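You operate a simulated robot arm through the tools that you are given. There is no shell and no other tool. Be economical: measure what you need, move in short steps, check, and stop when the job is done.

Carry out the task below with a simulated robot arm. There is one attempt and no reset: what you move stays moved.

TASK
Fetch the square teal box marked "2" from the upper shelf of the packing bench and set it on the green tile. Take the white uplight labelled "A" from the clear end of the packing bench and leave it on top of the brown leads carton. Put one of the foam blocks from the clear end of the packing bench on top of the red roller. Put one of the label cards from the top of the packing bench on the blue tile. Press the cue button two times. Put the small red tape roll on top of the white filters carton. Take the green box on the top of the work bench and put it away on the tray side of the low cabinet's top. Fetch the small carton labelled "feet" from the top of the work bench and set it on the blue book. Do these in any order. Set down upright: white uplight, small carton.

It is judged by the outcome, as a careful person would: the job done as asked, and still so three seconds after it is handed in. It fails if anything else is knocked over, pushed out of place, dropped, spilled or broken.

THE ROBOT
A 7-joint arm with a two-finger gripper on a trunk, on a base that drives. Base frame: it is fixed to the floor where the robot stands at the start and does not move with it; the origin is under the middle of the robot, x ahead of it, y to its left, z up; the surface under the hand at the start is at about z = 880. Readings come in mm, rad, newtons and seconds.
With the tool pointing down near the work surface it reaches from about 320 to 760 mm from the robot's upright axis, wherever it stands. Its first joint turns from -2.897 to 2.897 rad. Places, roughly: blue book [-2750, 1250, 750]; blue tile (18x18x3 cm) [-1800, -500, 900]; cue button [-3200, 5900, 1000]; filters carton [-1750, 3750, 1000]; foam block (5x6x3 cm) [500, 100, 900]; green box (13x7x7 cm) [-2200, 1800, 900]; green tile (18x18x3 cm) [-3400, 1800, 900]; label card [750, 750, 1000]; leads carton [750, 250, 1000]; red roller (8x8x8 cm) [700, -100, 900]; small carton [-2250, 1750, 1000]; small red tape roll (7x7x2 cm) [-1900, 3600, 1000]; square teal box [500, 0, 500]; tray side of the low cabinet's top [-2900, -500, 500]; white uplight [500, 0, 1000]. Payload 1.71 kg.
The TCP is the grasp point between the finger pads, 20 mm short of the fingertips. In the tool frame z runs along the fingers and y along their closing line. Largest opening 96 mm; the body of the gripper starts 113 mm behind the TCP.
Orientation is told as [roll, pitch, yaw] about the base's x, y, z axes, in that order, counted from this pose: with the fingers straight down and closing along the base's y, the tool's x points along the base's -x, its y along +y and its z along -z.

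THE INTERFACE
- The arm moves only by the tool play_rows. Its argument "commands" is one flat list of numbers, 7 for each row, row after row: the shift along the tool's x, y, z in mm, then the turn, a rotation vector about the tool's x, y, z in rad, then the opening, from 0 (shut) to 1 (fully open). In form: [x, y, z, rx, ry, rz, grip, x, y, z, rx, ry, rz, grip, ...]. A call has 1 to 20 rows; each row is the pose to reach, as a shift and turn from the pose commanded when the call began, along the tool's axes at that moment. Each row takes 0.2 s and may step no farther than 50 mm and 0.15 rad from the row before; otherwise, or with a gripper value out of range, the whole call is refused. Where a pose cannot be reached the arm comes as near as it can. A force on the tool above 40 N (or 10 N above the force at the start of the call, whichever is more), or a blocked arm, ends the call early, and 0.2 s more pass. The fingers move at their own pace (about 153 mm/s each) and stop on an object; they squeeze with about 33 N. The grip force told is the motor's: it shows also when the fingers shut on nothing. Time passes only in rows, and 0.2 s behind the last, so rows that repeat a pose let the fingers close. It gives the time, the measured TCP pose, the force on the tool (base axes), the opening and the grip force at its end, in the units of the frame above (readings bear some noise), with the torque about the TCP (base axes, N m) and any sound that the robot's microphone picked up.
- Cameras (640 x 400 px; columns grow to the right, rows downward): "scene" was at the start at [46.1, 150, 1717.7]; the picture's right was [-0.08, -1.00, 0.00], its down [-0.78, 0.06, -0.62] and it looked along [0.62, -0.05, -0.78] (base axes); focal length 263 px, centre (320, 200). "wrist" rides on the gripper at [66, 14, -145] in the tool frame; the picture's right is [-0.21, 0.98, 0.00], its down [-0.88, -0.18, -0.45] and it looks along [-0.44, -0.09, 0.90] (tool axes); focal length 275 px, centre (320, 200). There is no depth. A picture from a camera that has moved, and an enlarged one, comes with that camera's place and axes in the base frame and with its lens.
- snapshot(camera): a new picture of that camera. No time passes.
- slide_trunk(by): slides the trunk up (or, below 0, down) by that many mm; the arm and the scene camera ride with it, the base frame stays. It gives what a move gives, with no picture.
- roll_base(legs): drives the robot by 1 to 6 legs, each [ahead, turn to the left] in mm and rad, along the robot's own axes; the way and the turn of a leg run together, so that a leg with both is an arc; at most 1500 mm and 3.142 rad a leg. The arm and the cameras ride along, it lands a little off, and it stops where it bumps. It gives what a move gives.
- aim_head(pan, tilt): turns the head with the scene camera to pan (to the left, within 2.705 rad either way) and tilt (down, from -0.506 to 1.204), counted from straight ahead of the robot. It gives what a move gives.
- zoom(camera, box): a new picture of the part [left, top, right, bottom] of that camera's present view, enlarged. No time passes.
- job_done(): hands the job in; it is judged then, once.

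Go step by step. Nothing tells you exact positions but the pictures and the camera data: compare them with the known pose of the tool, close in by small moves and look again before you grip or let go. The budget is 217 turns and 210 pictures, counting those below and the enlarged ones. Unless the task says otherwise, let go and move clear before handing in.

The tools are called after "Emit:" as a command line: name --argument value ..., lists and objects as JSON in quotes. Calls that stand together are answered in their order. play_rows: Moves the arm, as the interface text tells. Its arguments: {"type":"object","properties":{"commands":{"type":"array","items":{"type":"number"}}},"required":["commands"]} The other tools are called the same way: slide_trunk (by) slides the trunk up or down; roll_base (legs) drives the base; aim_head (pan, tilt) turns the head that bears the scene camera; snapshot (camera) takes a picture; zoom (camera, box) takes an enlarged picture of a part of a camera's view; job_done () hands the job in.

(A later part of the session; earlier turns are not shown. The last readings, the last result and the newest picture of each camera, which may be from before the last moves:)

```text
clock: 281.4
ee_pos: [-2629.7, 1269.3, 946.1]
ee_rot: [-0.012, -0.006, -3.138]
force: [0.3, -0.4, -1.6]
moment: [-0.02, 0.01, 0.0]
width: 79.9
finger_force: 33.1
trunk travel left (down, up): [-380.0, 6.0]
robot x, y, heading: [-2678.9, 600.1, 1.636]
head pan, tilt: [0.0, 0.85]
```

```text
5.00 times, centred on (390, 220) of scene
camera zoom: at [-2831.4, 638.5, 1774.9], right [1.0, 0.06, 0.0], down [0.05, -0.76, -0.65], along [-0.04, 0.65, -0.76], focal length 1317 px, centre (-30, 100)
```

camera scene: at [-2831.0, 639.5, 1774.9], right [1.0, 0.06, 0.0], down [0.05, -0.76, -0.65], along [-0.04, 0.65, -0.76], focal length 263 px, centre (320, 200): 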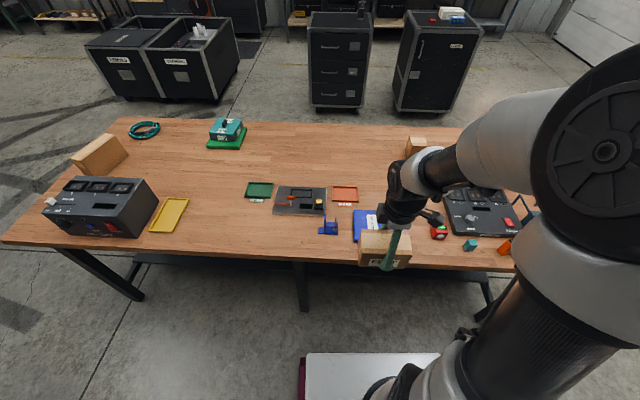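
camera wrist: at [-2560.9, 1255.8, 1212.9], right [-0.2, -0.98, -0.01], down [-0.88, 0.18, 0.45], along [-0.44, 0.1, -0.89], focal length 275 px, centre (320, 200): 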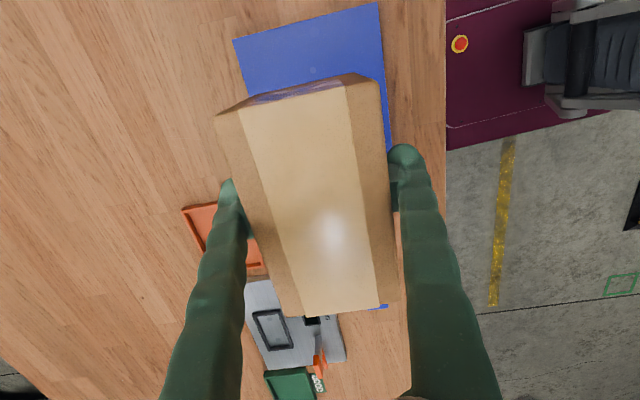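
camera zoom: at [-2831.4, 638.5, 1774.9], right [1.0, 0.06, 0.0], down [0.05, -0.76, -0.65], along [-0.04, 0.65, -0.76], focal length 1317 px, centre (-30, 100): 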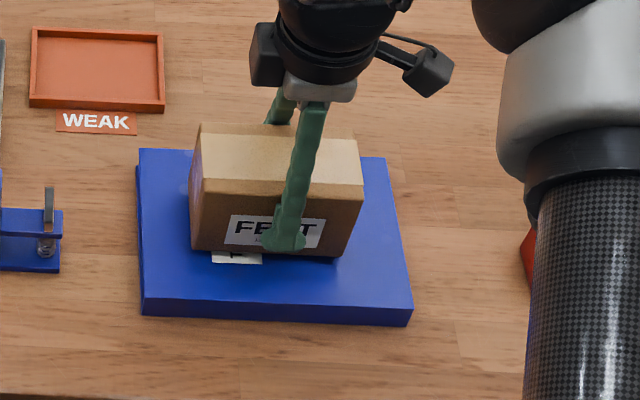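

Just above the book. Small steps down to contact.

Emit:
play_rows --commands '[0, 0, 3, 0, 0, 0, 0, 0, 0, 6, 0, 0, 0, 0, 0, 0, 9, 0, 0, 0, 0]'

Emit:
play_rows --commands '[0, 0, 3, 0, 0, 0, 0, 0, 0, 5, 0, 0, 0, 0]'

Emit:
play_rows --commands '[0, 0, 3, 0, 0, 0, 0, 0, 0, 5, 0, 0, 0, 0]'

```text
clock: 282.2
ee_pos: [-2628.5, 1269.0, 937.1]
ee_rot: [-0.014, -0.007, -3.139]
force: [-0.1, -0.1, -2.9]
moment: [-0.02, 0.0, -0.02]
width: 79.8
finger_force: 32.8
trunk travel left (down, up): [-380.0, 6.0]
robot x, y, heading: [-2675.1, 598.8, 1.632]
head pan, tilt: [0.0, 0.85]
```

```text
clock: 282.9
ee_pos: [-2628.4, 1270.1, 936.3]
ee_rot: [-0.021, -0.005, -3.139]
force: [-0.2, -0.9, 25.3]
moment: [-0.71, 0.33, -0.05]
width: 80.0
finger_force: 32.7
trunk travel left (down, up): [-380.0, 6.0]
robot x, y, heading: [-2674.9, 595.6, 1.635]
head pan, tilt: [0.0, 0.85]
```

```text
clock: 283.3
ee_pos: [-2626.4, 1256.2, 943.4]
ee_rot: [-0.039, -0.004, -3.14]
force: [0.1, -1.2, -2.6]
moment: [0.06, -0.01, 0.01]
width: 80.3
finger_force: 33.2
trunk travel left (down, up): [-380.0, 6.0]
robot x, y, heading: [-2673.1, 602.0, 1.634]
head pan, tilt: [0.0, 0.85]
stopped in row 2: the force on the tool passed its limit at 44 N (the readings are from after the stop); the commanded pose is now the measured one
```

It hit the force limit and backed off slightly. Checking the state.

Emit:
zoom --camera "scene" --box '[330, 180, 450, 260]'

Emit:
snapshot --camera "wrist"

```text
5.00 times, centred on (390, 220) of scene
camera zoom: at [-2830.8, 638.5, 1774.7], right [1.0, 0.06, 0.0], down [0.05, -0.76, -0.65], along [-0.04, 0.65, -0.76], focal length 1317 px, centre (-30, 100)
```

zoom: 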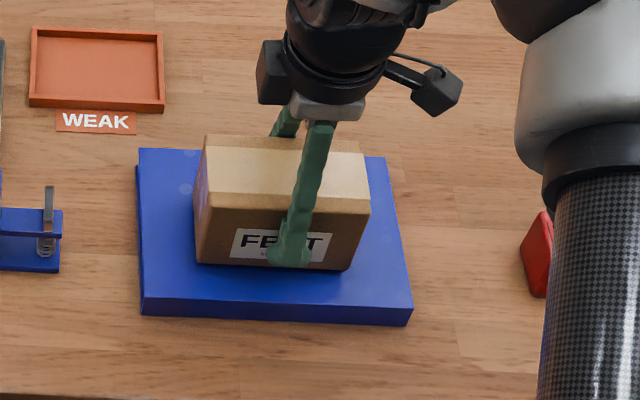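

```text
101 pictures are left
camera wrist: at [-2559.6, 1237.1, 1088.5], right [-0.2, -0.98, -0.04], down [-0.87, 0.17, 0.46], along [-0.44, 0.12, -0.89], focal length 275 px, centre (320, 200)
```

wrist: 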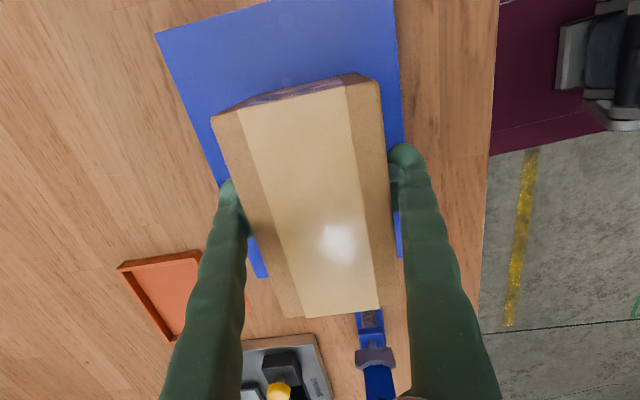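

Fine. I'll straighten, recentre, lower to just touching, and release.

Emit:
play_rows --commands '[0, -5, 0, -0.013, 0, 0, 0, 0, -10, 2, -0.026, 0, 0, 0, 0, -10, 5, -0.026, 0, 0, 0, 0, -10, 7, -0.026, 0, 0, 0]'

```text
clock: 284.3
ee_pos: [-2627.7, 1267.2, 936.9]
ee_rot: [-0.01, -0.005, -3.14]
force: [0.6, 0.2, -2.7]
moment: [-0.01, 0.02, -0.02]
width: 79.9
finger_force: 32.9
trunk travel left (down, up): [-380.0, 6.0]
robot x, y, heading: [-2675.9, 598.7, 1.631]
head pan, tilt: [0.0, 0.85]
```

Emit:
play_rows --commands '[0, 0, 1.5, 0, 0, 0, 0, 0, 0, 2, 0, 0, 0, 0]'

Emit:
play_rows --commands '[0, 0, 0, 0, 0, 0, 0.95, 0, 0, 0, 0, 0, 0, 1, 0, 0, 0, 0, 0, 0, 1, 0, 0, -20, 0, 0, 0, 1, 0, 0, -55, 0, 0, 0, 1, 0, 0, -100, 0, 0, 0, 1, 0, 0, -150, 0, 0, 0, 1, 0, 0, -190, 0, 0, 0, 1]'

Emit:
snapshot --camera "wrist"

Emit:
zoom --camera "scene" --box '[330, 180, 450, 260]'

```text
clock: 284.9
ee_pos: [-2628.1, 1267.1, 937.0]
ee_rot: [-0.014, -0.006, -3.14]
force: [-1.6, -3.9, 10.6]
moment: [0.22, -0.14, 0.05]
width: 79.7
finger_force: 32.7
trunk travel left (down, up): [-380.0, 6.0]
robot x, y, heading: [-2674.6, 598.8, 1.633]
head pan, tilt: [0.0, 0.85]
```

```text
clock: 286.7
ee_pos: [-2624.8, 1266.0, 1126.0]
ee_rot: [-0.012, -0.005, -3.141]
force: [1.0, 0.1, -0.5]
moment: [0.03, -0.01, -0.03]
width: 96.0
finger_force: 0.1
trunk travel left (down, up): [-380.0, 6.0]
robot x, y, heading: [-2675.3, 598.2, 1.636]
head pan, tilt: [0.0, 0.85]
```

```text
100 pictures are left
camera wrist: at [-2559.0, 1249.4, 1270.4], right [-0.2, -0.98, -0.01], down [-0.87, 0.18, 0.45], along [-0.44, 0.1, -0.89], focal length 275 px, centre (320, 200)
```

wrist: 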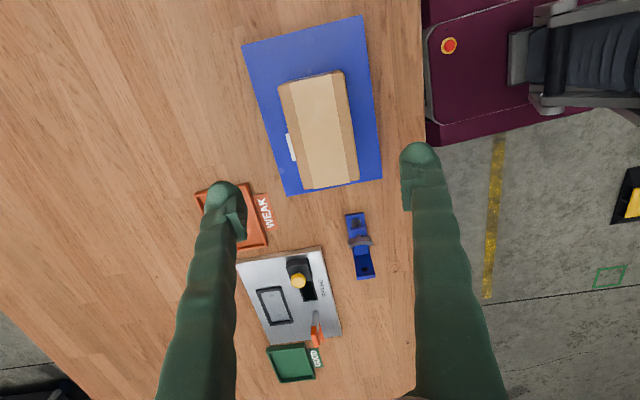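

```text
5.00 times, centred on (390, 220) of scene
camera zoom: at [-2831.4, 636.7, 1775.0], right [1.0, 0.06, 0.0], down [0.05, -0.76, -0.65], along [-0.04, 0.65, -0.76], focal length 1317 px, centre (-30, 100)
```

zoom: 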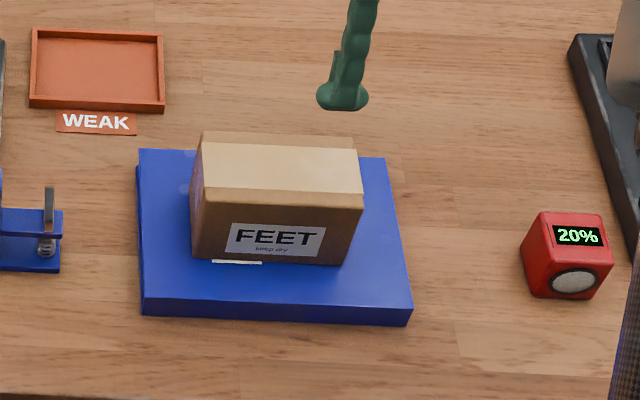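

FEET is upright on the book. I'll tuck the arm and look back at the low cabinet before going round for the green box.

Emit:
play_rows --commands '[-9, 37, -11, 0, 0, 0, 1, -18, 74, -22, 0, 0, 0, 1, -28, 112, -33, 0, 0, 0, 1, -37, 150, -44, 0, 0, 0, 1, -46, 187, -55, 0, 0, 0, 1, -56, 224, -65, 0, 0, 0, 1, -65, 261, -75, 0, 0, 0, 1]'

Emit:
aim_head --pan 2.65 --tilt 0.75

Emit:
snapshot --camera "scene"

```text
clock: 288.3
ee_pos: [-2689.4, 1000.9, 1197.2]
ee_rot: [-0.016, -0.004, -3.141]
force: [0.1, 0.3, 0.7]
moment: [0.07, -0.02, 0.0]
width: 96.0
finger_force: 0.0
trunk travel left (down, up): [-380.0, 6.0]
robot x, y, heading: [-2678.7, 599.3, 1.634]
head pan, tilt: [0.0, 0.85]
```

```text
clock: 290.6
ee_pos: [-2689.3, 1004.0, 1195.7]
ee_rot: [-0.012, -0.004, -3.141]
force: [-0.4, 0.5, -0.6]
moment: [0.03, 0.0, -0.03]
width: 96.2
finger_force: 0.0
trunk travel left (down, up): [-380.0, 6.0]
robot x, y, heading: [-2673.5, 598.1, 1.635]
head pan, tilt: [2.649, 0.75]
```

```text
98 pictures are left
camera scene: at [-2861.1, 484.6, 1785.4], right [-0.91, 0.42, -0.01], down [0.29, 0.61, -0.74], along [-0.3, -0.68, -0.67], focal length 263 px, centre (320, 200)
```

scene: 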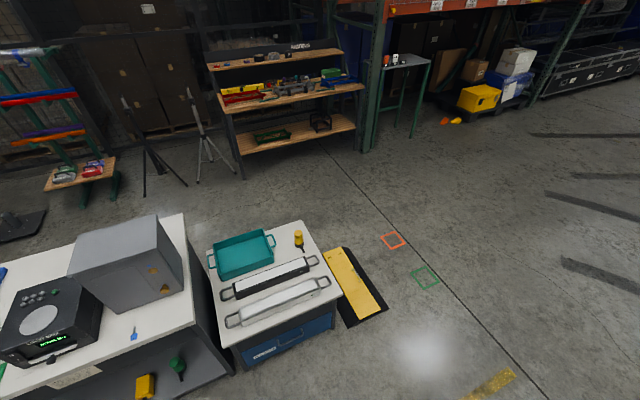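

The low cabinet's teal tray is at roughly (-2820,-572). Now driving around to the +y side for the green box.

Emit:
roll_base --legs '[[0, -1.634], [1424, 0], [0, 1.571], [920, 0], [920, 0], [0, 1.571]]'

Emit:
aim_head --pan 0 --tilt 0.85

```text
clock: 321.5
ee_pos: [-1604.3, 2505.7, 1196.0]
ee_rot: [-0.012, -0.004, -1.689]
force: [0.1, 0.1, 0.3]
moment: [0.02, -0.02, 0.02]
width: 95.9
finger_force: 0.1
trunk travel left (down, up): [-380.0, 6.0]
robot x, y, heading: [-1199.0, 2472.9, 3.083]
head pan, tilt: [2.649, 0.75]
```

```text
clock: 323.8
ee_pos: [-1587.2, 2503.7, 1201.5]
ee_rot: [-0.027, -0.002, -1.69]
force: [0.0, -0.6, 0.2]
moment: [0.02, -0.04, -0.04]
width: 96.3
finger_force: 0.0
trunk travel left (down, up): [-380.0, 6.0]
robot x, y, heading: [-1201.9, 2471.9, 3.086]
head pan, tilt: [0.0, 0.85]
```

Emit:
roll_base --legs '[[0, 0.088], [989, 0], [0, 1.538]]'

Emit:
snapshot --camera "scene"

Emit:
snapshot --camera "wrist"

```text
clock: 334.4
ee_pos: [-2204.0, 2066.8, 1201.1]
ee_rot: [-0.029, -0.004, -0.058]
force: [0.5, -0.3, 0.3]
moment: [0.02, 0.01, 0.01]
width: 95.9
finger_force: 0.0
trunk travel left (down, up): [-380.0, 6.0]
robot x, y, heading: [-2205.0, 2451.2, -1.569]
head pan, tilt: [0.0, 0.85]
```

```text
97 pictures are left
camera scene: at [-2046.0, 2406.4, 1774.9], right [-1.0, -0.01, 0.0], down [0.0, 0.76, -0.65], along [0.0, -0.65, -0.76], focal length 263 px, centre (320, 200)
```

scene: 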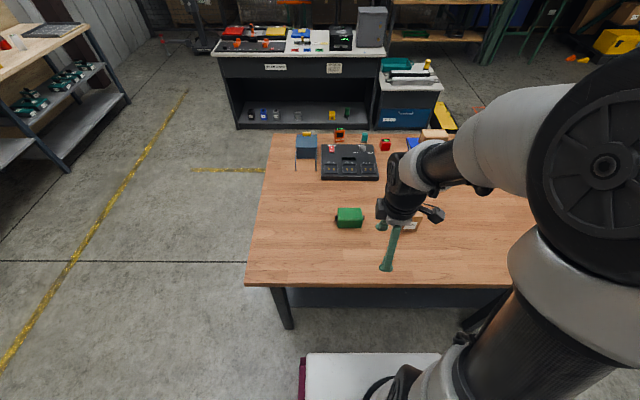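

```text
96 pictures are left
camera wrist: at [-2270.2, 2086.1, 1346.0], right [0.26, 0.96, -0.03], down [0.86, -0.22, 0.45], along [0.43, -0.14, -0.89], focal length 275 px, centre (320, 200)
```

wrist: 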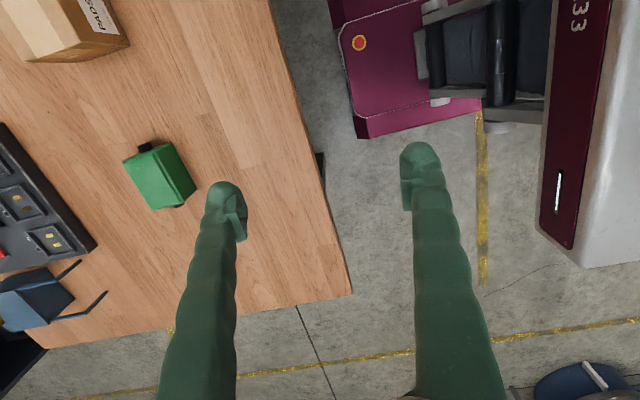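

Green box is at about (-2170,1772), long side along x. Moving above it.

Emit:
play_rows --commands '[-6, -37, 21, -0.004, 0, -0.007, 1, -13, -73, 43, -0.008, 0, -0.014, 1, -19, -110, 64, -0.012, 0, -0.021, 1, -25, -146, 85, -0.016, 0, -0.029, 1, -32, -183, 107, -0.02, 0, -0.036, 1, -38, -219, 128, -0.024, 0, -0.043, 1, -45, -256, 150, -0.029, 0, -0.05, 1, -51, -292, 171, -0.029, 0, -0.058, 1, -51, -292, 171, -0.029, 0, -0.058, 1]'

Emit:
snapshot --camera "wrist"

Emit:
zoom --camera "scene" --box '[300, 170, 440, 260]'

```text
clock: 336.4
ee_pos: [-2169.9, 1785.7, 1045.9]
ee_rot: [-0.013, -0.002, 0.001]
force: [-0.4, 0.3, 0.7]
moment: [-0.02, 0.0, 0.01]
width: 95.8
finger_force: 0.0
trunk travel left (down, up): [-380.0, 6.0]
robot x, y, heading: [-2205.0, 2452.9, -1.57]
head pan, tilt: [0.0, 0.85]
```

```text
95 pictures are left
camera wrist: at [-2235.4, 1800.0, 1190.6], right [0.21, 0.98, -0.01], down [0.88, -0.18, 0.45], along [0.44, -0.1, -0.89], focal length 275 px, centre (320, 200)
```

wrist: 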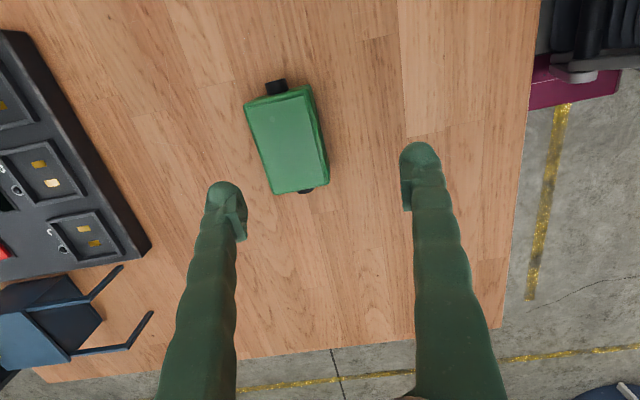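

```text
4.44 times, centred on (370, 215) of scene
camera zoom: at [-2046.2, 2407.1, 1775.0], right [-1.0, -0.01, 0.0], down [0.0, 0.76, -0.65], along [0.0, -0.65, -0.76], focal length 1171 px, centre (98, 133)
```

zoom: 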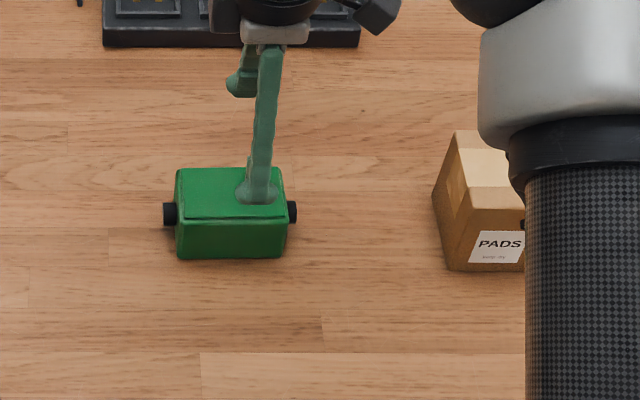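

Centre refined to (-2172,1754). Shifting and descending partway.

Emit:
play_rows --commands '[2, -16, 25, 0, 0, 0, 1, 2, -32, 50, 0, 0, 0, 1, 2, -32, 80, 0, 0, 0, 1, 2, -32, 80, 0, 0, 0, 1]'

Emit:
snapshot --camera "wrist"

```text
clock: 337.4
ee_pos: [-2171.6, 1748.2, 966.1]
ee_rot: [-0.015, -0.002, 0.0]
force: [-0.2, 0.4, -0.1]
moment: [0.0, 0.0, 0.01]
width: 96.2
finger_force: 0.2
trunk travel left (down, up): [-380.0, 6.0]
robot x, y, heading: [-2201.5, 2448.4, -1.564]
head pan, tilt: [0.0, 0.85]
```

```text
93 pictures are left
camera wrist: at [-2237.7, 1763.6, 1111.4], right [0.21, 0.98, -0.01], down [0.88, -0.18, 0.45], along [0.44, -0.1, -0.89], focal length 275 px, centre (320, 200)
```

wrist: 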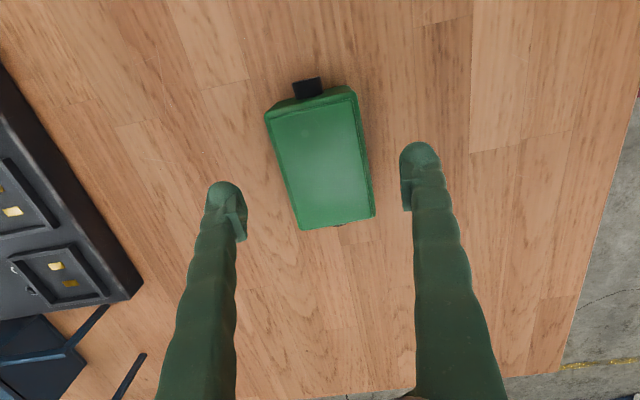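

Emit:
play_rows --commands '[5, 0, 32, 0, 0, 0, 1, 5, 0, 64, 0, 0, 0, 1, 5, 0, 64, 0, 0, 0, 1, 5, 0, 64, 0, 0, 0, 0, 5, 0, 64, 0, 0, 0, 0, 5, 0, 64, 0, 0, 0, 0, 5, 0, 64, 0, 0, 0, 0]'

Emit:
play_rows --commands '[0, 0, -5, 0, 0, 0, 0, 0, 0, -15, 0, 0, 0, 0, 0, 0, -30, 0, 0, 0, 0, 0, 0, -50, 0, 0, 0, 0]'

Emit:
snapshot --camera "wrist"

```text
clock: 339.0
ee_pos: [-2175.2, 1747.2, 903.0]
ee_rot: [-0.014, -0.005, -0.002]
force: [0.1, 0.1, 0.7]
moment: [-0.05, 0.07, 0.03]
width: 72.6
finger_force: 32.9
trunk travel left (down, up): [-380.0, 6.0]
robot x, y, heading: [-2200.5, 2449.2, -1.565]
head pan, tilt: [0.0, 0.85]
```

```text
clock: 340.0
ee_pos: [-2177.2, 1748.7, 956.2]
ee_rot: [-0.013, -0.006, 0.001]
force: [0.3, 0.4, -3.1]
moment: [-0.04, 0.03, 0.02]
width: 72.2
finger_force: 33.3
trunk travel left (down, up): [-380.0, 6.0]
robot x, y, heading: [-2200.4, 2452.5, -1.567]
head pan, tilt: [0.0, 0.85]
```

```text
92 pictures are left
camera wrist: at [-2243.9, 1763.2, 1100.8], right [0.21, 0.98, -0.01], down [0.88, -0.18, 0.45], along [0.44, -0.1, -0.89], focal length 275 px, centre (320, 200)
```

wrist: 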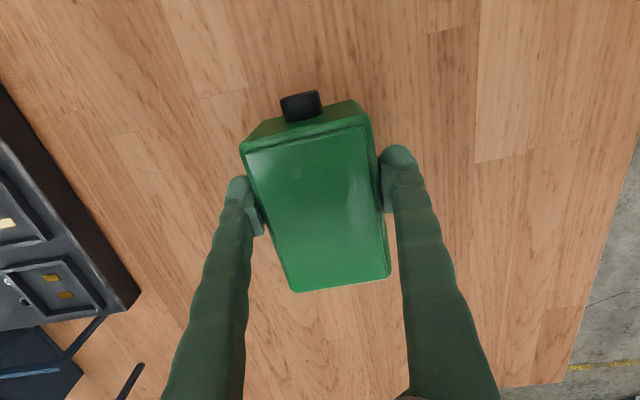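

Green box held. Retracting for travel and driving back via the east corridor to the white unit's −y aisle.

Emit:
play_rows --commands '[2, 20, -32, 0, 0, 0, 0, 4, 48, -62, 0, 0, 0, 0, 6, 78, -92, 0, 0, 0, 0, 8, 110, -122, 0, 0, 0, 0, 10, 142, -150, 0, 0, 0, 0, 12, 175, -175, 0, 0, 0, 0, 14, 208, -197, 0, 0, 0, 0, 16, 242, -213, 0, 0, 0, 0, 18, 272, -224, 0, 0, 0, 0]'

Emit:
roll_base --legs '[[0, 1.5], [1483, 0], [0, -1.435], [1159, 0], [1159, 0], [1159, 0]]'

```text
clock: 342.0
ee_pos: [-2194.2, 2025.2, 1177.4]
ee_rot: [-0.017, -0.001, 0.001]
force: [0.6, 1.4, -2.3]
moment: [-0.06, 0.01, -0.02]
width: 72.1
finger_force: 33.4
trunk travel left (down, up): [-380.0, 6.0]
robot x, y, heading: [-2202.4, 2451.8, -1.565]
head pan, tilt: [0.0, 0.85]
```

```text
clock: 376.0
ee_pos: [-403.1, -1582.7, 1175.8]
ee_rot: [-0.013, -0.001, 0.08]
force: [-0.4, 0.1, -2.6]
moment: [0.01, 0.02, -0.02]
width: 70.4
finger_force: 33.2
trunk travel left (down, up): [-380.0, 6.0]
robot x, y, heading: [-444.4, -1155.4, -1.486]
head pan, tilt: [0.0, 0.85]
```

Emit:
roll_base --legs '[[0, -1.62], [1189, 0], [1188, 0]]'

Emit:
aim_head --pan -0.9 --tilt 0.8

Emit:
snapshot --camera "scene"

```text
clock: 393.3
ee_pos: [-3251.0, -1320.5, 1182.0]
ee_rot: [-0.03, 0.002, -1.508]
force: [0.6, 0.2, -1.7]
moment: [0.03, -0.03, 0.0]
width: 69.7
finger_force: 32.8
trunk travel left (down, up): [-380.0, 6.0]
robot x, y, heading: [-2845.4, -1287.1, -3.077]
head pan, tilt: [0.0, 0.85]
```

```text
clock: 394.5
ee_pos: [-3231.9, -1316.3, 1187.6]
ee_rot: [-0.046, 0.002, -1.509]
force: [0.5, 0.8, -2.2]
moment: [0.05, 0.01, 0.04]
width: 69.6
finger_force: 32.8
trunk travel left (down, up): [-380.0, 6.0]
robot x, y, heading: [-2839.3, -1286.1, -3.072]
head pan, tilt: [-0.901, 0.799]
```

```text
91 pictures are left
camera scene: at [-2852.1, -1377.3, 1779.4], right [0.74, 0.67, 0.01], down [0.49, -0.53, -0.69], along [-0.46, 0.52, -0.72], focal length 263 px, centre (320, 200)
```

scene: 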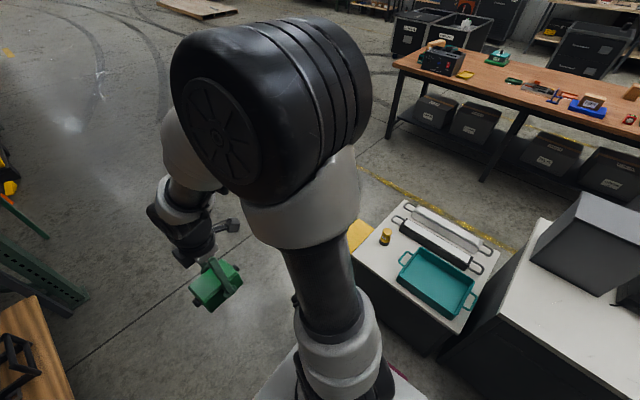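

The tray is centred near (-2830,-483) and is the only free space on that side. I'll face it and drive closer.

Emit:
roll_base --legs '[[0, -1.64], [185, 0]]'

Emit:
aim_head --pan 0 --tilt 1.0

Emit:
snapshot --camera "scene"

Emit:
snapshot --camera "wrist"

```text
clock: 400.9
ee_pos: [-2829.1, -714.0, 1188.2]
ee_rot: [-0.047, -0.003, 3.106]
force: [0.2, -0.2, -2.9]
moment: [0.01, -0.01, -0.03]
width: 69.3
finger_force: 33.4
trunk travel left (down, up): [-380.0, 6.0]
robot x, y, heading: [-2838.1, -1103.7, 1.545]
head pan, tilt: [-0.901, 0.799]
```

```text
clock: 402.1
ee_pos: [-2830.2, -715.7, 1190.0]
ee_rot: [-0.049, 0.001, 3.104]
force: [0.3, -0.3, -1.9]
moment: [0.07, -0.04, -0.02]
width: 69.0
finger_force: 33.4
trunk travel left (down, up): [-380.0, 6.0]
robot x, y, heading: [-2836.8, -1103.0, 1.547]
head pan, tilt: [0.0, 1.0]
```

```text
90 pictures are left
camera scene: at [-2988.6, -1064.8, 1764.1], right [1.0, -0.03, 0.0], down [-0.02, -0.85, -0.53], along [0.01, 0.53, -0.85], focal length 263 px, centre (320, 200)
```

scene: 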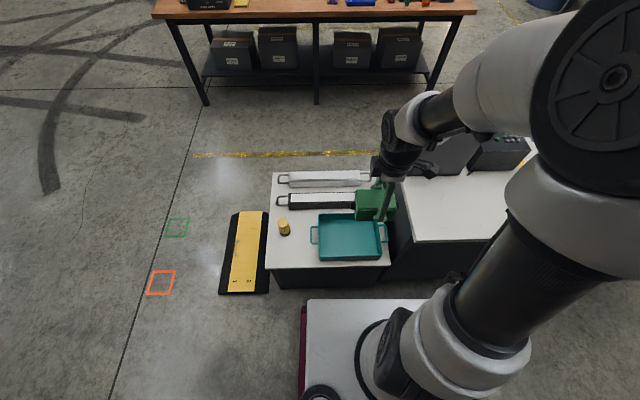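

```text
89 pictures are left
camera wrist: at [-2765.4, -740.2, 1333.4], right [-0.24, -0.97, -0.05], down [-0.87, 0.19, 0.45], along [-0.43, 0.15, -0.89], focal length 275 px, centre (320, 200)
```

wrist: 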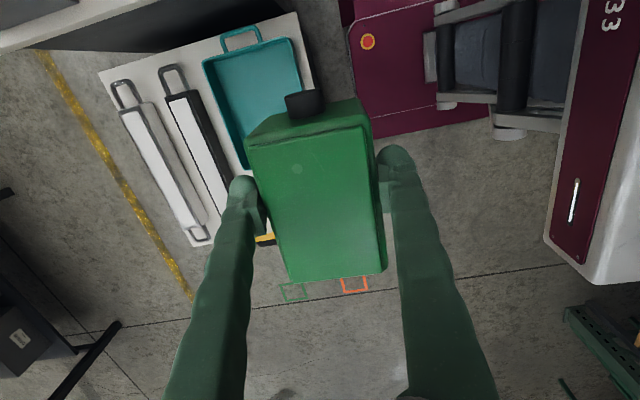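

Tray centre resolves to about (-2824,-520) with the cabinet top around z≈555. Moving over it and lowering the trunk.

Emit:
play_rows --commands '[0, -38, 10, -0.007, 0, 0, 0, 0, -78, 20, -0.014, 0, 0, 0, 0, -118, 30, -0.021, 0, 0, 0, -1, -158, 40, -0.028, 0, 0, 0, -1, -196, 50, -0.035, 0, 0, 0]'

Emit:
slide_trunk --by -330

Emit:
snapshot --camera "wrist"

Emit:
snapshot --camera "scene"

```text
clock: 403.3
ee_pos: [-2821.6, -512.7, 1146.0]
ee_rot: [-0.009, 0.0, 3.105]
force: [-0.5, 0.1, -2.6]
moment: [-0.08, -0.02, 0.02]
width: 69.0
finger_force: 32.7
trunk travel left (down, up): [-380.0, 6.0]
robot x, y, heading: [-2830.6, -1106.6, 1.548]
head pan, tilt: [0.0, 1.0]
```

```text
clock: 406.6
ee_pos: [-2822.0, -516.6, 818.2]
ee_rot: [-0.01, 0.001, 3.107]
force: [-0.4, -0.1, -2.3]
moment: [-0.01, -0.04, 0.0]
width: 68.8
finger_force: 33.0
trunk travel left (down, up): [-50.0, 336.0]
robot x, y, heading: [-2834.6, -1104.3, 1.546]
head pan, tilt: [0.0, 1.0]
```

```text
88 pictures are left
camera wrist: at [-2757.3, -534.8, 962.5], right [-0.24, -0.97, -0.01], down [-0.87, 0.21, 0.45], along [-0.43, 0.12, -0.89], focal length 275 px, centre (320, 200)
```

wrist: 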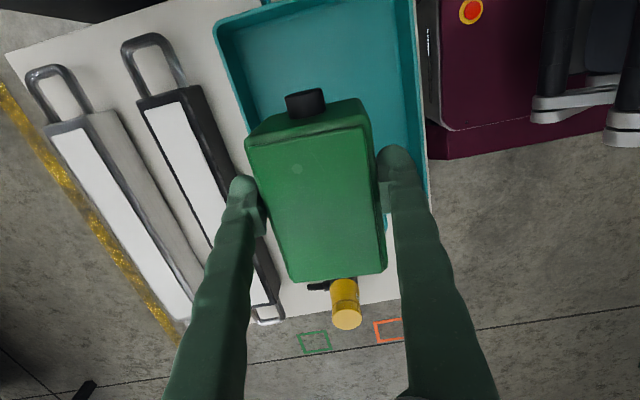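

```text
87 pictures are left
camera scene: at [-2988.9, -1064.8, 1433.4], right [1.0, -0.02, 0.0], down [-0.02, -0.85, -0.53], along [0.01, 0.53, -0.85], focal length 263 px, centre (320, 200)
```

scene: 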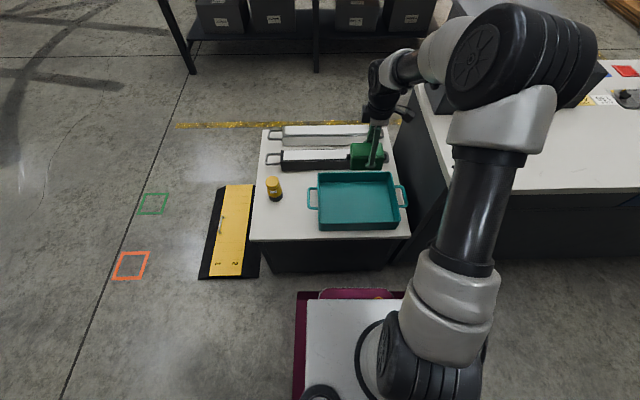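

Emit:
zoom --camera "scene" --box '[240, 120, 420, 250]'

Emit:
zoom --camera "wrist" --box '[200, 0, 440, 240]'

```text
3.08 times, centred on (330, 185) of scene
camera zoom: at [-2988.9, -1064.8, 1433.4], right [1.0, -0.02, 0.0], down [-0.02, -0.85, -0.53], along [0.01, 0.53, -0.85], focal length 811 px, centre (289, 246)
```

zoom: 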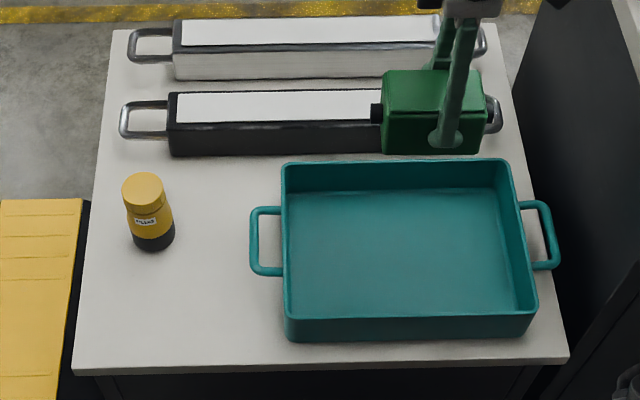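

```text
1.67 times, centred on (320, 120) of wrist
camera zoom: at [-2757.3, -534.8, 962.5], right [-0.24, -0.97, -0.01], down [-0.87, 0.21, 0.45], along [-0.43, 0.12, -0.89], focal length 459 px, centre (320, 333)
```

zoom: 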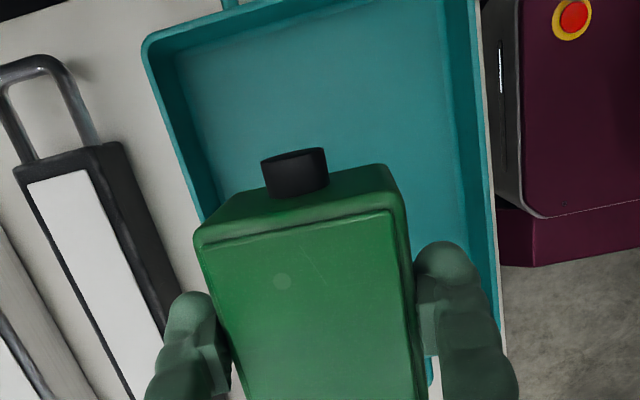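

Tray rim is at z≈610, x −2983..−2697, y −649..−429, so its centre is (-2840,-539). Shifting to it and lowering.

Emit:
play_rows --commands '[-8, 12, 10, 0, 0, 0, 0, -17, 24, 30, 0, 0, 0, 0, -17, 24, 60, 0, 0, 0, 0, -17, 24, 95, 0, 0, 0, 0, -17, 24, 130, 0, 0, 0, 0, -17, 24, 155, 0, 0, 0, 0, -17, 24, 170, 0, 0, 0, 0, -17, 24, 170, 0, 0, 0, 0]'

Emit:
zoom --camera "scene" --box '[240, 120, 420, 250]'

Emit:
snapshot --camera "wrist"

```text
clock: 408.4
ee_pos: [-2839.2, -534.7, 649.5]
ee_rot: [-0.012, -0.003, 3.105]
force: [0.3, 0.3, -2.7]
moment: [-0.01, 0.01, 0.0]
width: 69.1
finger_force: 33.0
trunk travel left (down, up): [-50.0, 336.0]
robot x, y, heading: [-2833.9, -1106.2, 1.546]
head pan, tilt: [0.0, 1.0]
```

```text
3.08 times, centred on (330, 185) of scene
camera zoom: at [-2988.9, -1064.8, 1433.4], right [1.0, -0.02, 0.0], down [-0.02, -0.85, -0.53], along [0.01, 0.53, -0.85], focal length 811 px, centre (289, 246)
```

zoom: 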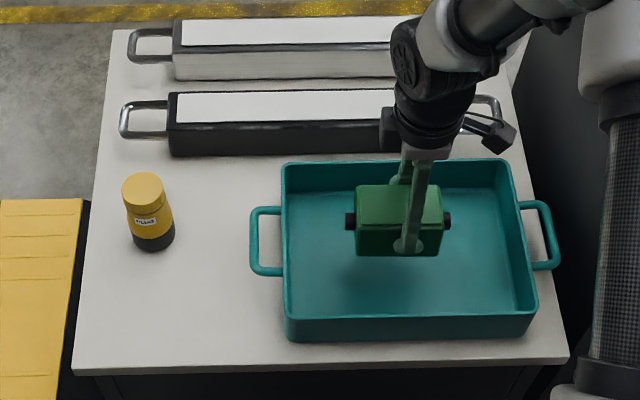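

```text
83 pictures are left
camera wrist: at [-2774.6, -554.7, 793.6], right [-0.24, -0.97, -0.01], down [-0.87, 0.21, 0.45], along [-0.43, 0.12, -0.89], focal length 275 px, centre (320, 200)
```

wrist: 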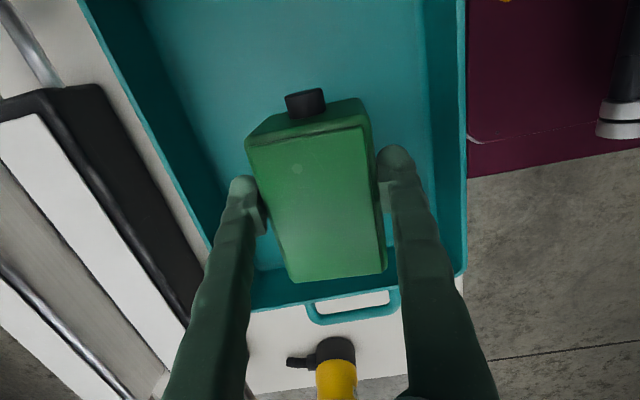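

Well inside the tray. Lowering carefully to the floor of the tray.

Emit:
play_rows --commands '[0, 0, 7, 0, 0, 0, 0, 0, 0, 14, 0, 0, 0, 0, 0, 0, 20, 0, 0, 0, 0]'

Emit:
play_rows --commands '[0, 0, 4, 0, 0, 0, 0, 0, 0, 7, 0, 0, 0, 0]'

Emit:
zoom --camera "scene" --box '[300, 150, 420, 240]'

```text
clock: 409.2
ee_pos: [-2839.8, -535.7, 627.6]
ee_rot: [-0.01, 0.002, 3.108]
force: [0.4, 0.1, -1.3]
moment: [-0.01, 0.01, -0.02]
width: 69.2
finger_force: 33.1
trunk travel left (down, up): [-50.0, 336.0]
robot x, y, heading: [-2834.3, -1102.9, 1.549]
head pan, tilt: [0.0, 1.0]
```

```text
clock: 409.8
ee_pos: [-2838.8, -538.0, 619.9]
ee_rot: [-0.011, -0.001, 3.105]
force: [0.1, 0.2, -3.4]
moment: [-0.01, -0.01, 0.01]
width: 68.9
finger_force: 33.8
trunk travel left (down, up): [-50.0, 336.0]
robot x, y, heading: [-2835.2, -1106.8, 1.546]
head pan, tilt: [0.0, 1.0]
```

```text
4.44 times, centred on (360, 195) of scene
camera zoom: at [-2988.9, -1064.7, 1433.4], right [1.0, -0.02, 0.0], down [-0.02, -0.85, -0.53], along [0.01, 0.53, -0.85], focal length 1171 px, centre (142, 222)
```

zoom: 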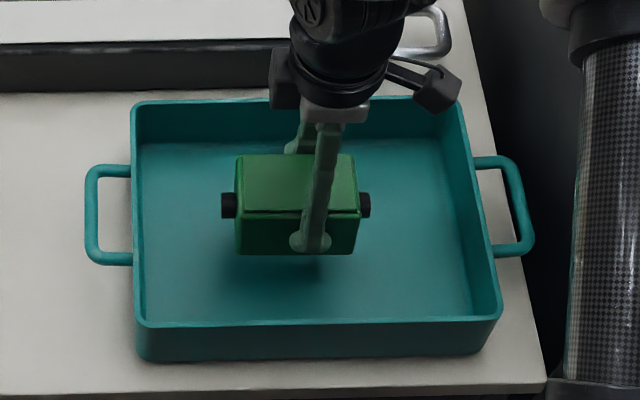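

Emit:
play_rows --commands '[0, 0, 5, 0, 0, 0, 0, 0, 0, 10, 0, 0, 0, 0]'

Emit:
play_rows --commands '[0, 0, 4, 0, 0, 0, 0, 0, 0, 7, 0, 0, 0, 0]'

Emit:
zoom --camera "scene" --box '[300, 150, 420, 240]'

```text
clock: 410.4
ee_pos: [-2839.4, -536.9, 611.6]
ee_rot: [-0.011, -0.002, 3.107]
force: [0.2, 0.4, -2.7]
moment: [-0.04, -0.02, -0.02]
width: 68.6
finger_force: 32.7
trunk travel left (down, up): [-50.0, 336.0]
robot x, y, heading: [-2832.7, -1100.5, 1.547]
head pan, tilt: [0.0, 1.0]
```

```text
clock: 411.0
ee_pos: [-2840.4, -538.3, 603.4]
ee_rot: [-0.012, -0.002, 3.108]
force: [-0.7, 0.6, -3.5]
moment: [0.02, -0.06, 0.01]
width: 68.9
finger_force: 33.2
trunk travel left (down, up): [-50.0, 336.0]
robot x, y, heading: [-2835.6, -1106.7, 1.547]
head pan, tilt: [0.0, 1.0]
```

```text
4.44 times, centred on (360, 195) of scene
camera zoom: at [-2988.9, -1064.7, 1433.4], right [1.0, -0.02, 0.0], down [-0.02, -0.85, -0.53], along [0.01, 0.53, -0.85], focal length 1171 px, centre (142, 222)
```

zoom: 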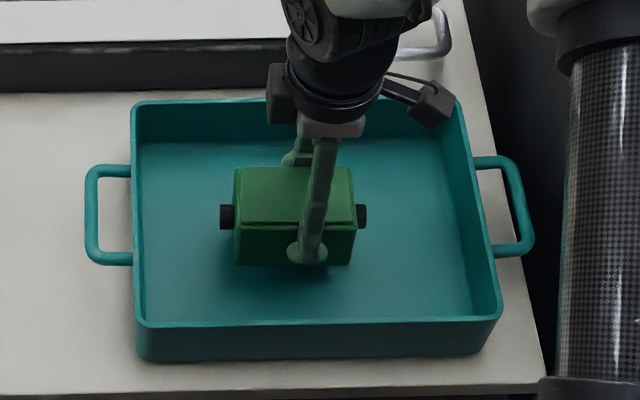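

Close to the tray floor; a few more millimetres.

Emit:
play_rows --commands '[0, 0, 3, 0, 0, 0, 0, 0, 0, 6, 0, 0, 0, 0]'

Emit:
play_rows --commands '[0, 0, 3, 0, 0, 0, 0, 0, 0, 5, 0, 0, 0, 0]'

```text
clock: 411.6
ee_pos: [-2839.0, -536.7, 598.2]
ee_rot: [-0.01, -0.001, 3.106]
force: [-0.3, 0.7, -2.7]
moment: [0.01, -0.03, -0.01]
width: 68.7
finger_force: 33.0
trunk travel left (down, up): [-50.0, 336.0]
robot x, y, heading: [-2833.0, -1105.2, 1.547]
head pan, tilt: [0.0, 1.0]
```

```text
clock: 412.2
ee_pos: [-2839.3, -537.1, 591.3]
ee_rot: [-0.01, -0.001, 3.105]
force: [0.3, -0.9, -3.0]
moment: [-0.02, -0.02, 0.01]
width: 68.7
finger_force: 32.5
trunk travel left (down, up): [-50.0, 336.0]
robot x, y, heading: [-2833.5, -1105.3, 1.548]
head pan, tilt: [0.0, 1.0]
```

Emit:
play_rows --commands '[0, 0, 3, 0, 0, 0, 0, 0, 0, 5, 0, 0, 0, 0]'

Emit:
play_rows --commands '[0, 0, 3, 0, 0, 0, 0, 0, 0, 5, 0, 0, 0, 0]'

Emit:
zoom --camera "scene" --box '[300, 150, 420, 240]'

```text
clock: 412.8
ee_pos: [-2839.2, -536.2, 587.7]
ee_rot: [-0.009, -0.002, 3.108]
force: [0.5, -0.1, -3.0]
moment: [-0.01, -0.02, 0.0]
width: 68.9
finger_force: 32.6
trunk travel left (down, up): [-50.0, 336.0]
robot x, y, heading: [-2833.7, -1106.7, 1.542]
head pan, tilt: [0.0, 1.0]
```

```text
clock: 413.4
ee_pos: [-2839.3, -535.2, 582.0]
ee_rot: [-0.01, -0.004, 3.107]
force: [0.4, -0.2, -2.6]
moment: [0.01, 0.0, -0.01]
width: 68.8
finger_force: 32.8
trunk travel left (down, up): [-50.0, 336.0]
robot x, y, heading: [-2838.5, -1103.1, 1.549]
head pan, tilt: [0.0, 1.0]
```

```text
4.44 times, centred on (360, 195) of scene
camera zoom: at [-2988.9, -1064.7, 1433.4], right [1.0, -0.02, 0.0], down [-0.02, -0.85, -0.53], along [0.01, 0.53, -0.85], focal length 1171 px, centre (142, 222)
```

zoom: 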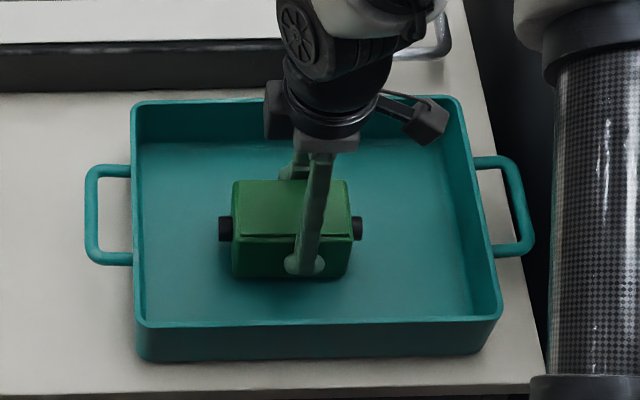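

Emit:
play_rows --commands '[0, 0, 3, 0, 0, 0, 0, 0, 0, 5, 0, 0, 0, 0]'

Emit:
play_rows --commands '[0, 0, 3, 0, 0, 0, 0, 0, 0, 5, 0, 0, 0, 0]'

Emit:
play_rows --commands '[0, 0, 3, 0, 0, 0, 0, 0, 0, 5, 0, 0, 0, 0]'

```text
clock: 414.0
ee_pos: [-2839.1, -535.3, 577.7]
ee_rot: [-0.014, -0.001, 3.104]
force: [3.4, -3.9, 18.1]
moment: [0.45, 0.98, 0.1]
width: 68.7
finger_force: 33.2
trunk travel left (down, up): [-50.0, 336.0]
robot x, y, heading: [-2833.6, -1103.1, 1.552]
head pan, tilt: [0.0, 1.0]
```

```text
clock: 414.6
ee_pos: [-2838.8, -537.2, 573.9]
ee_rot: [-0.01, 0.0, 3.105]
force: [2.6, -11.2, 33.2]
moment: [0.08, -0.23, -0.07]
width: 69.6
finger_force: 32.9
trunk travel left (down, up): [-50.0, 336.0]
robot x, y, heading: [-2836.5, -1104.2, 1.546]
head pan, tilt: [0.0, 1.0]
```

```text
clock: 414.9
ee_pos: [-2839.2, -544.1, 581.5]
ee_rot: [-0.024, -0.002, 3.105]
force: [0.0, 0.3, -2.5]
moment: [0.01, 0.01, 0.0]
width: 69.6
finger_force: 33.0
trunk travel left (down, up): [-50.0, 336.0]
robot x, y, heading: [-2835.1, -1101.1, 1.546]
head pan, tilt: [0.0, 1.0]
stopped in row 1: the force on the tool passed its limit at 49 N (the readings are from after the stop); the commanded pose is now the measured one
```

Floor contact was at z≈577. I'll lower back to it gently and release.

Emit:
play_rows --commands '[0, -3, 3, -0.012, 0, 0, 0, 0, -4, 5, -0.014, 0, 0, 0]'

Emit:
play_rows --commands '[0, 0, 0, 0, 0, 0, 0.85, 0, 0, 0, 0, 0, 0, 0.92, 0, 0, 0, 0, 0, 0, 0.92, 0, 0, -20, 0, 0, 0, 0.92, 0, 0, -60, 0, 0, 0, 0.92, 0, 0, -105, 0, 0, 0, 0.92, 0, 0, -150, 0, 0, 0, 0.92, 0, 0, -195, 0, 0, 0, 1]'

Emit:
zoom --camera "scene" --box '[240, 120, 420, 250]'

Emit:
snapshot --camera "wrist"

```text
clock: 415.5
ee_pos: [-2840.1, -540.4, 575.5]
ee_rot: [-0.011, -0.001, 3.103]
force: [-0.2, 0.1, -3.1]
moment: [0.0, -0.02, 0.0]
width: 69.5
finger_force: 33.1
trunk travel left (down, up): [-50.0, 336.0]
robot x, y, heading: [-2837.4, -1102.8, 1.549]
head pan, tilt: [0.0, 1.0]
```

```text
clock: 417.3
ee_pos: [-2835.4, -541.6, 769.3]
ee_rot: [-0.012, -0.001, 3.103]
force: [-0.3, 0.3, -0.4]
moment: [0.02, 0.0, -0.01]
width: 96.1
finger_force: 0.1
trunk travel left (down, up): [-50.0, 336.0]
robot x, y, heading: [-2836.5, -1105.2, 1.547]
head pan, tilt: [0.0, 1.0]
```

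```text
3.08 times, centred on (330, 185) of scene
camera zoom: at [-2988.9, -1065.2, 1433.4], right [1.0, -0.03, 0.0], down [-0.02, -0.85, -0.53], along [0.01, 0.53, -0.85], focal length 811 px, centre (289, 246)
```

zoom: 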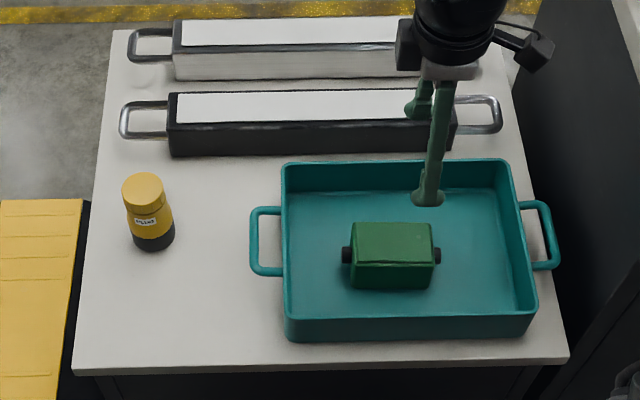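

```text
78 pictures are left
camera wrist: at [-2772.2, -561.3, 915.5], right [-0.24, -0.97, -0.01], down [-0.87, 0.21, 0.45], along [-0.43, 0.12, -0.89], focal length 275 px, centre (320, 200)
```

wrist: 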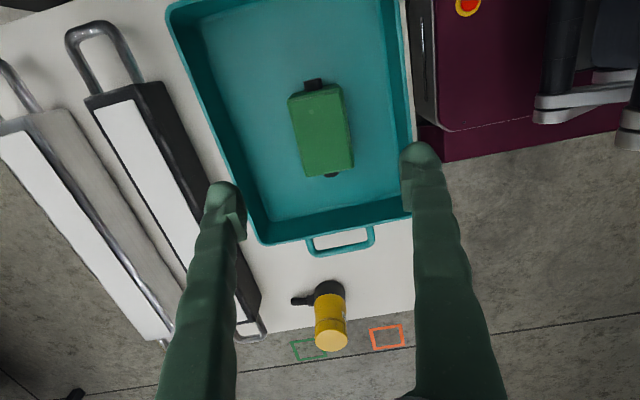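

Green box is in the tray. Raising the trunk, tucking the arm and driving toward the flight case with the filters carton.

Emit:
slide_trunk --by 330

Emit:
play_rows --commands '[1, 14, -14, 0, 0, 0.14, 1, 1, 28, -28, 0, 0, 0.28, 1, 2, 42, -42, 0, 0, 0.42, 1, 3, 56, -56, 0, 0, 0.56, 1, 4, 70, -70, 0, 0, 0.7, 1, 4, 84, -84, 0, 0, 0.84, 1, 5, 98, -98, 0, 0, 0.98, 1, 6, 112, -112, 0, 0, 1.12, 1, 7, 126, -126, 0, 0, 1.26, 1, 8, 140, -140, 0, 0, 1.4, 1, 8, 153, -155, 0, 0, 1.53, 1]'

Emit:
roll_base --legs '[[-100, 0], [0, -1.524], [1180, 0], [1179, 0], [0, 1.608], [1219, 0]]'

```text
clock: 420.6
ee_pos: [-2837.4, -542.5, 1099.9]
ee_rot: [-0.011, -0.001, 3.104]
force: [0.5, -0.4, 0.5]
moment: [0.03, -0.05, 0.0]
width: 96.0
finger_force: 0.1
trunk travel left (down, up): [-380.0, 6.0]
robot x, y, heading: [-2839.6, -1104.6, 1.548]
head pan, tilt: [0.0, 1.0]
```

```text
clock: 423.0
ee_pos: [-2834.9, -696.8, 1252.4]
ee_rot: [0.0, -0.011, 1.573]
force: [-0.1, -0.7, 0.3]
moment: [0.06, -0.01, -0.01]
width: 96.1
finger_force: 0.2
trunk travel left (down, up): [-380.0, 6.0]
robot x, y, heading: [-2835.6, -1105.3, 1.549]
head pan, tilt: [0.0, 1.0]
```

```text
clock: 451.7
ee_pos: [-521.6, 432.7, 1252.5]
ee_rot: [-0.001, -0.01, 1.646]
force: [0.3, -0.1, -0.3]
moment: [0.0, 0.0, -0.01]
width: 96.1
finger_force: 0.0
trunk travel left (down, up): [-380.0, 6.0]
robot x, y, heading: [-491.4, 24.6, 1.612]
head pan, tilt: [0.0, 1.0]
```

Emit:
roll_base --legs '[[0, 0.286], [1413, 0], [1412, 0]]'

Emit:
aim_head --pan 0.2 --tilt 0.5

Emit:
snapshot --camera "scene"

```text
clock: 467.2
ee_pos: [-1534.4, 3026.6, 1258.2]
ee_rot: [-0.001, -0.027, 1.941]
force: [-1.5, 0.6, 0.5]
moment: [-0.01, 0.02, 0.01]
width: 96.0
finger_force: 0.0
trunk travel left (down, up): [-380.0, 6.0]
robot x, y, heading: [-1392.1, 2665.2, 1.912]
head pan, tilt: [0.0, 1.0]
```

```text
clock: 468.2
ee_pos: [-1528.3, 3008.2, 1262.9]
ee_rot: [-0.001, -0.041, 1.94]
force: [0.1, -0.5, -0.5]
moment: [0.04, 0.02, 0.0]
width: 95.8
finger_force: 0.1
trunk travel left (down, up): [-380.0, 6.0]
robot x, y, heading: [-1394.7, 2663.2, 1.913]
head pan, tilt: [0.201, 0.499]
```

```text
77 pictures are left
camera scene: at [-1576.6, 2661.3, 1804.8], right [0.86, 0.52, 0.0], down [0.25, -0.42, -0.87], along [-0.45, 0.75, -0.49], focal length 263 px, centre (320, 200)
```

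scene: 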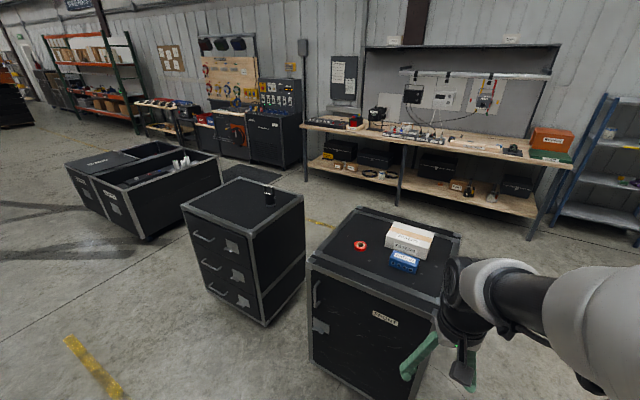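

The tape roll is at about (-1937,3665) and the filters carton at (-1737,3743) on the case. Driving up to face them.

Emit:
roll_base --legs '[[0, 0.655], [530, 0], [0, -0.997], [85, 0]]'

Emit:
aim_head --pan 0 --tilt 0.85

Emit:
snapshot --camera "scene"

Emit:
snapshot --camera "wrist"

```text
clock: 477.3
ee_pos: [-1890.8, 3359.8, 1275.2]
ee_rot: [-0.002, -0.069, 1.664]
force: [-0.4, -0.1, 0.2]
moment: [-0.02, 0.03, -0.01]
width: 95.8
finger_force: 0.0
trunk travel left (down, up): [-380.0, 6.0]
robot x, y, heading: [-1862.3, 3026.6, 1.633]
head pan, tilt: [0.201, 0.499]
```

```text
clock: 478.1
ee_pos: [-1890.8, 3366.7, 1272.0]
ee_rot: [-0.003, -0.064, 1.663]
force: [0.0, 0.8, 0.7]
moment: [-0.1, -0.04, -0.03]
width: 96.0
finger_force: 0.1
trunk travel left (down, up): [-380.0, 6.0]
robot x, y, heading: [-1861.7, 3024.6, 1.629]
head pan, tilt: [0.0, 0.85]
```

```text
76 pictures are left
camera scene: at [-2014.2, 3019.2, 1775.6], right [1.0, 0.07, 0.0], down [0.05, -0.74, -0.67], along [-0.04, 0.67, -0.75], focal length 263 px, centre (320, 200)
```

scene: 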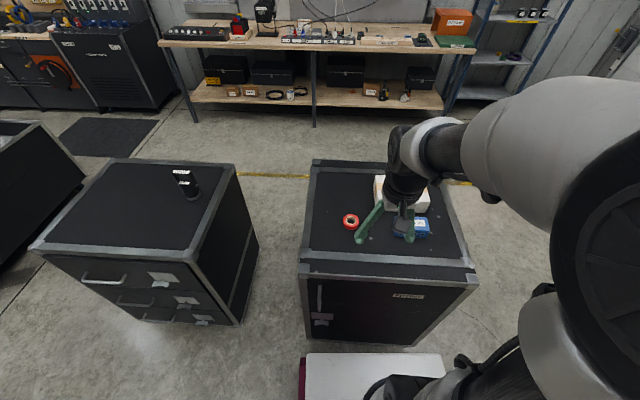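

```text
75 pictures are left
camera wrist: at [-1898.8, 3289.6, 1413.3], right [-0.99, 0.11, 0.01], down [0.1, 0.86, 0.5], along [0.05, 0.5, -0.87], focal length 275 px, centre (320, 200)
```

wrist: 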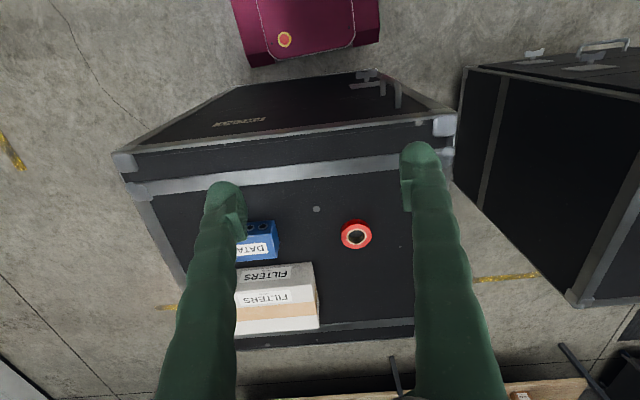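

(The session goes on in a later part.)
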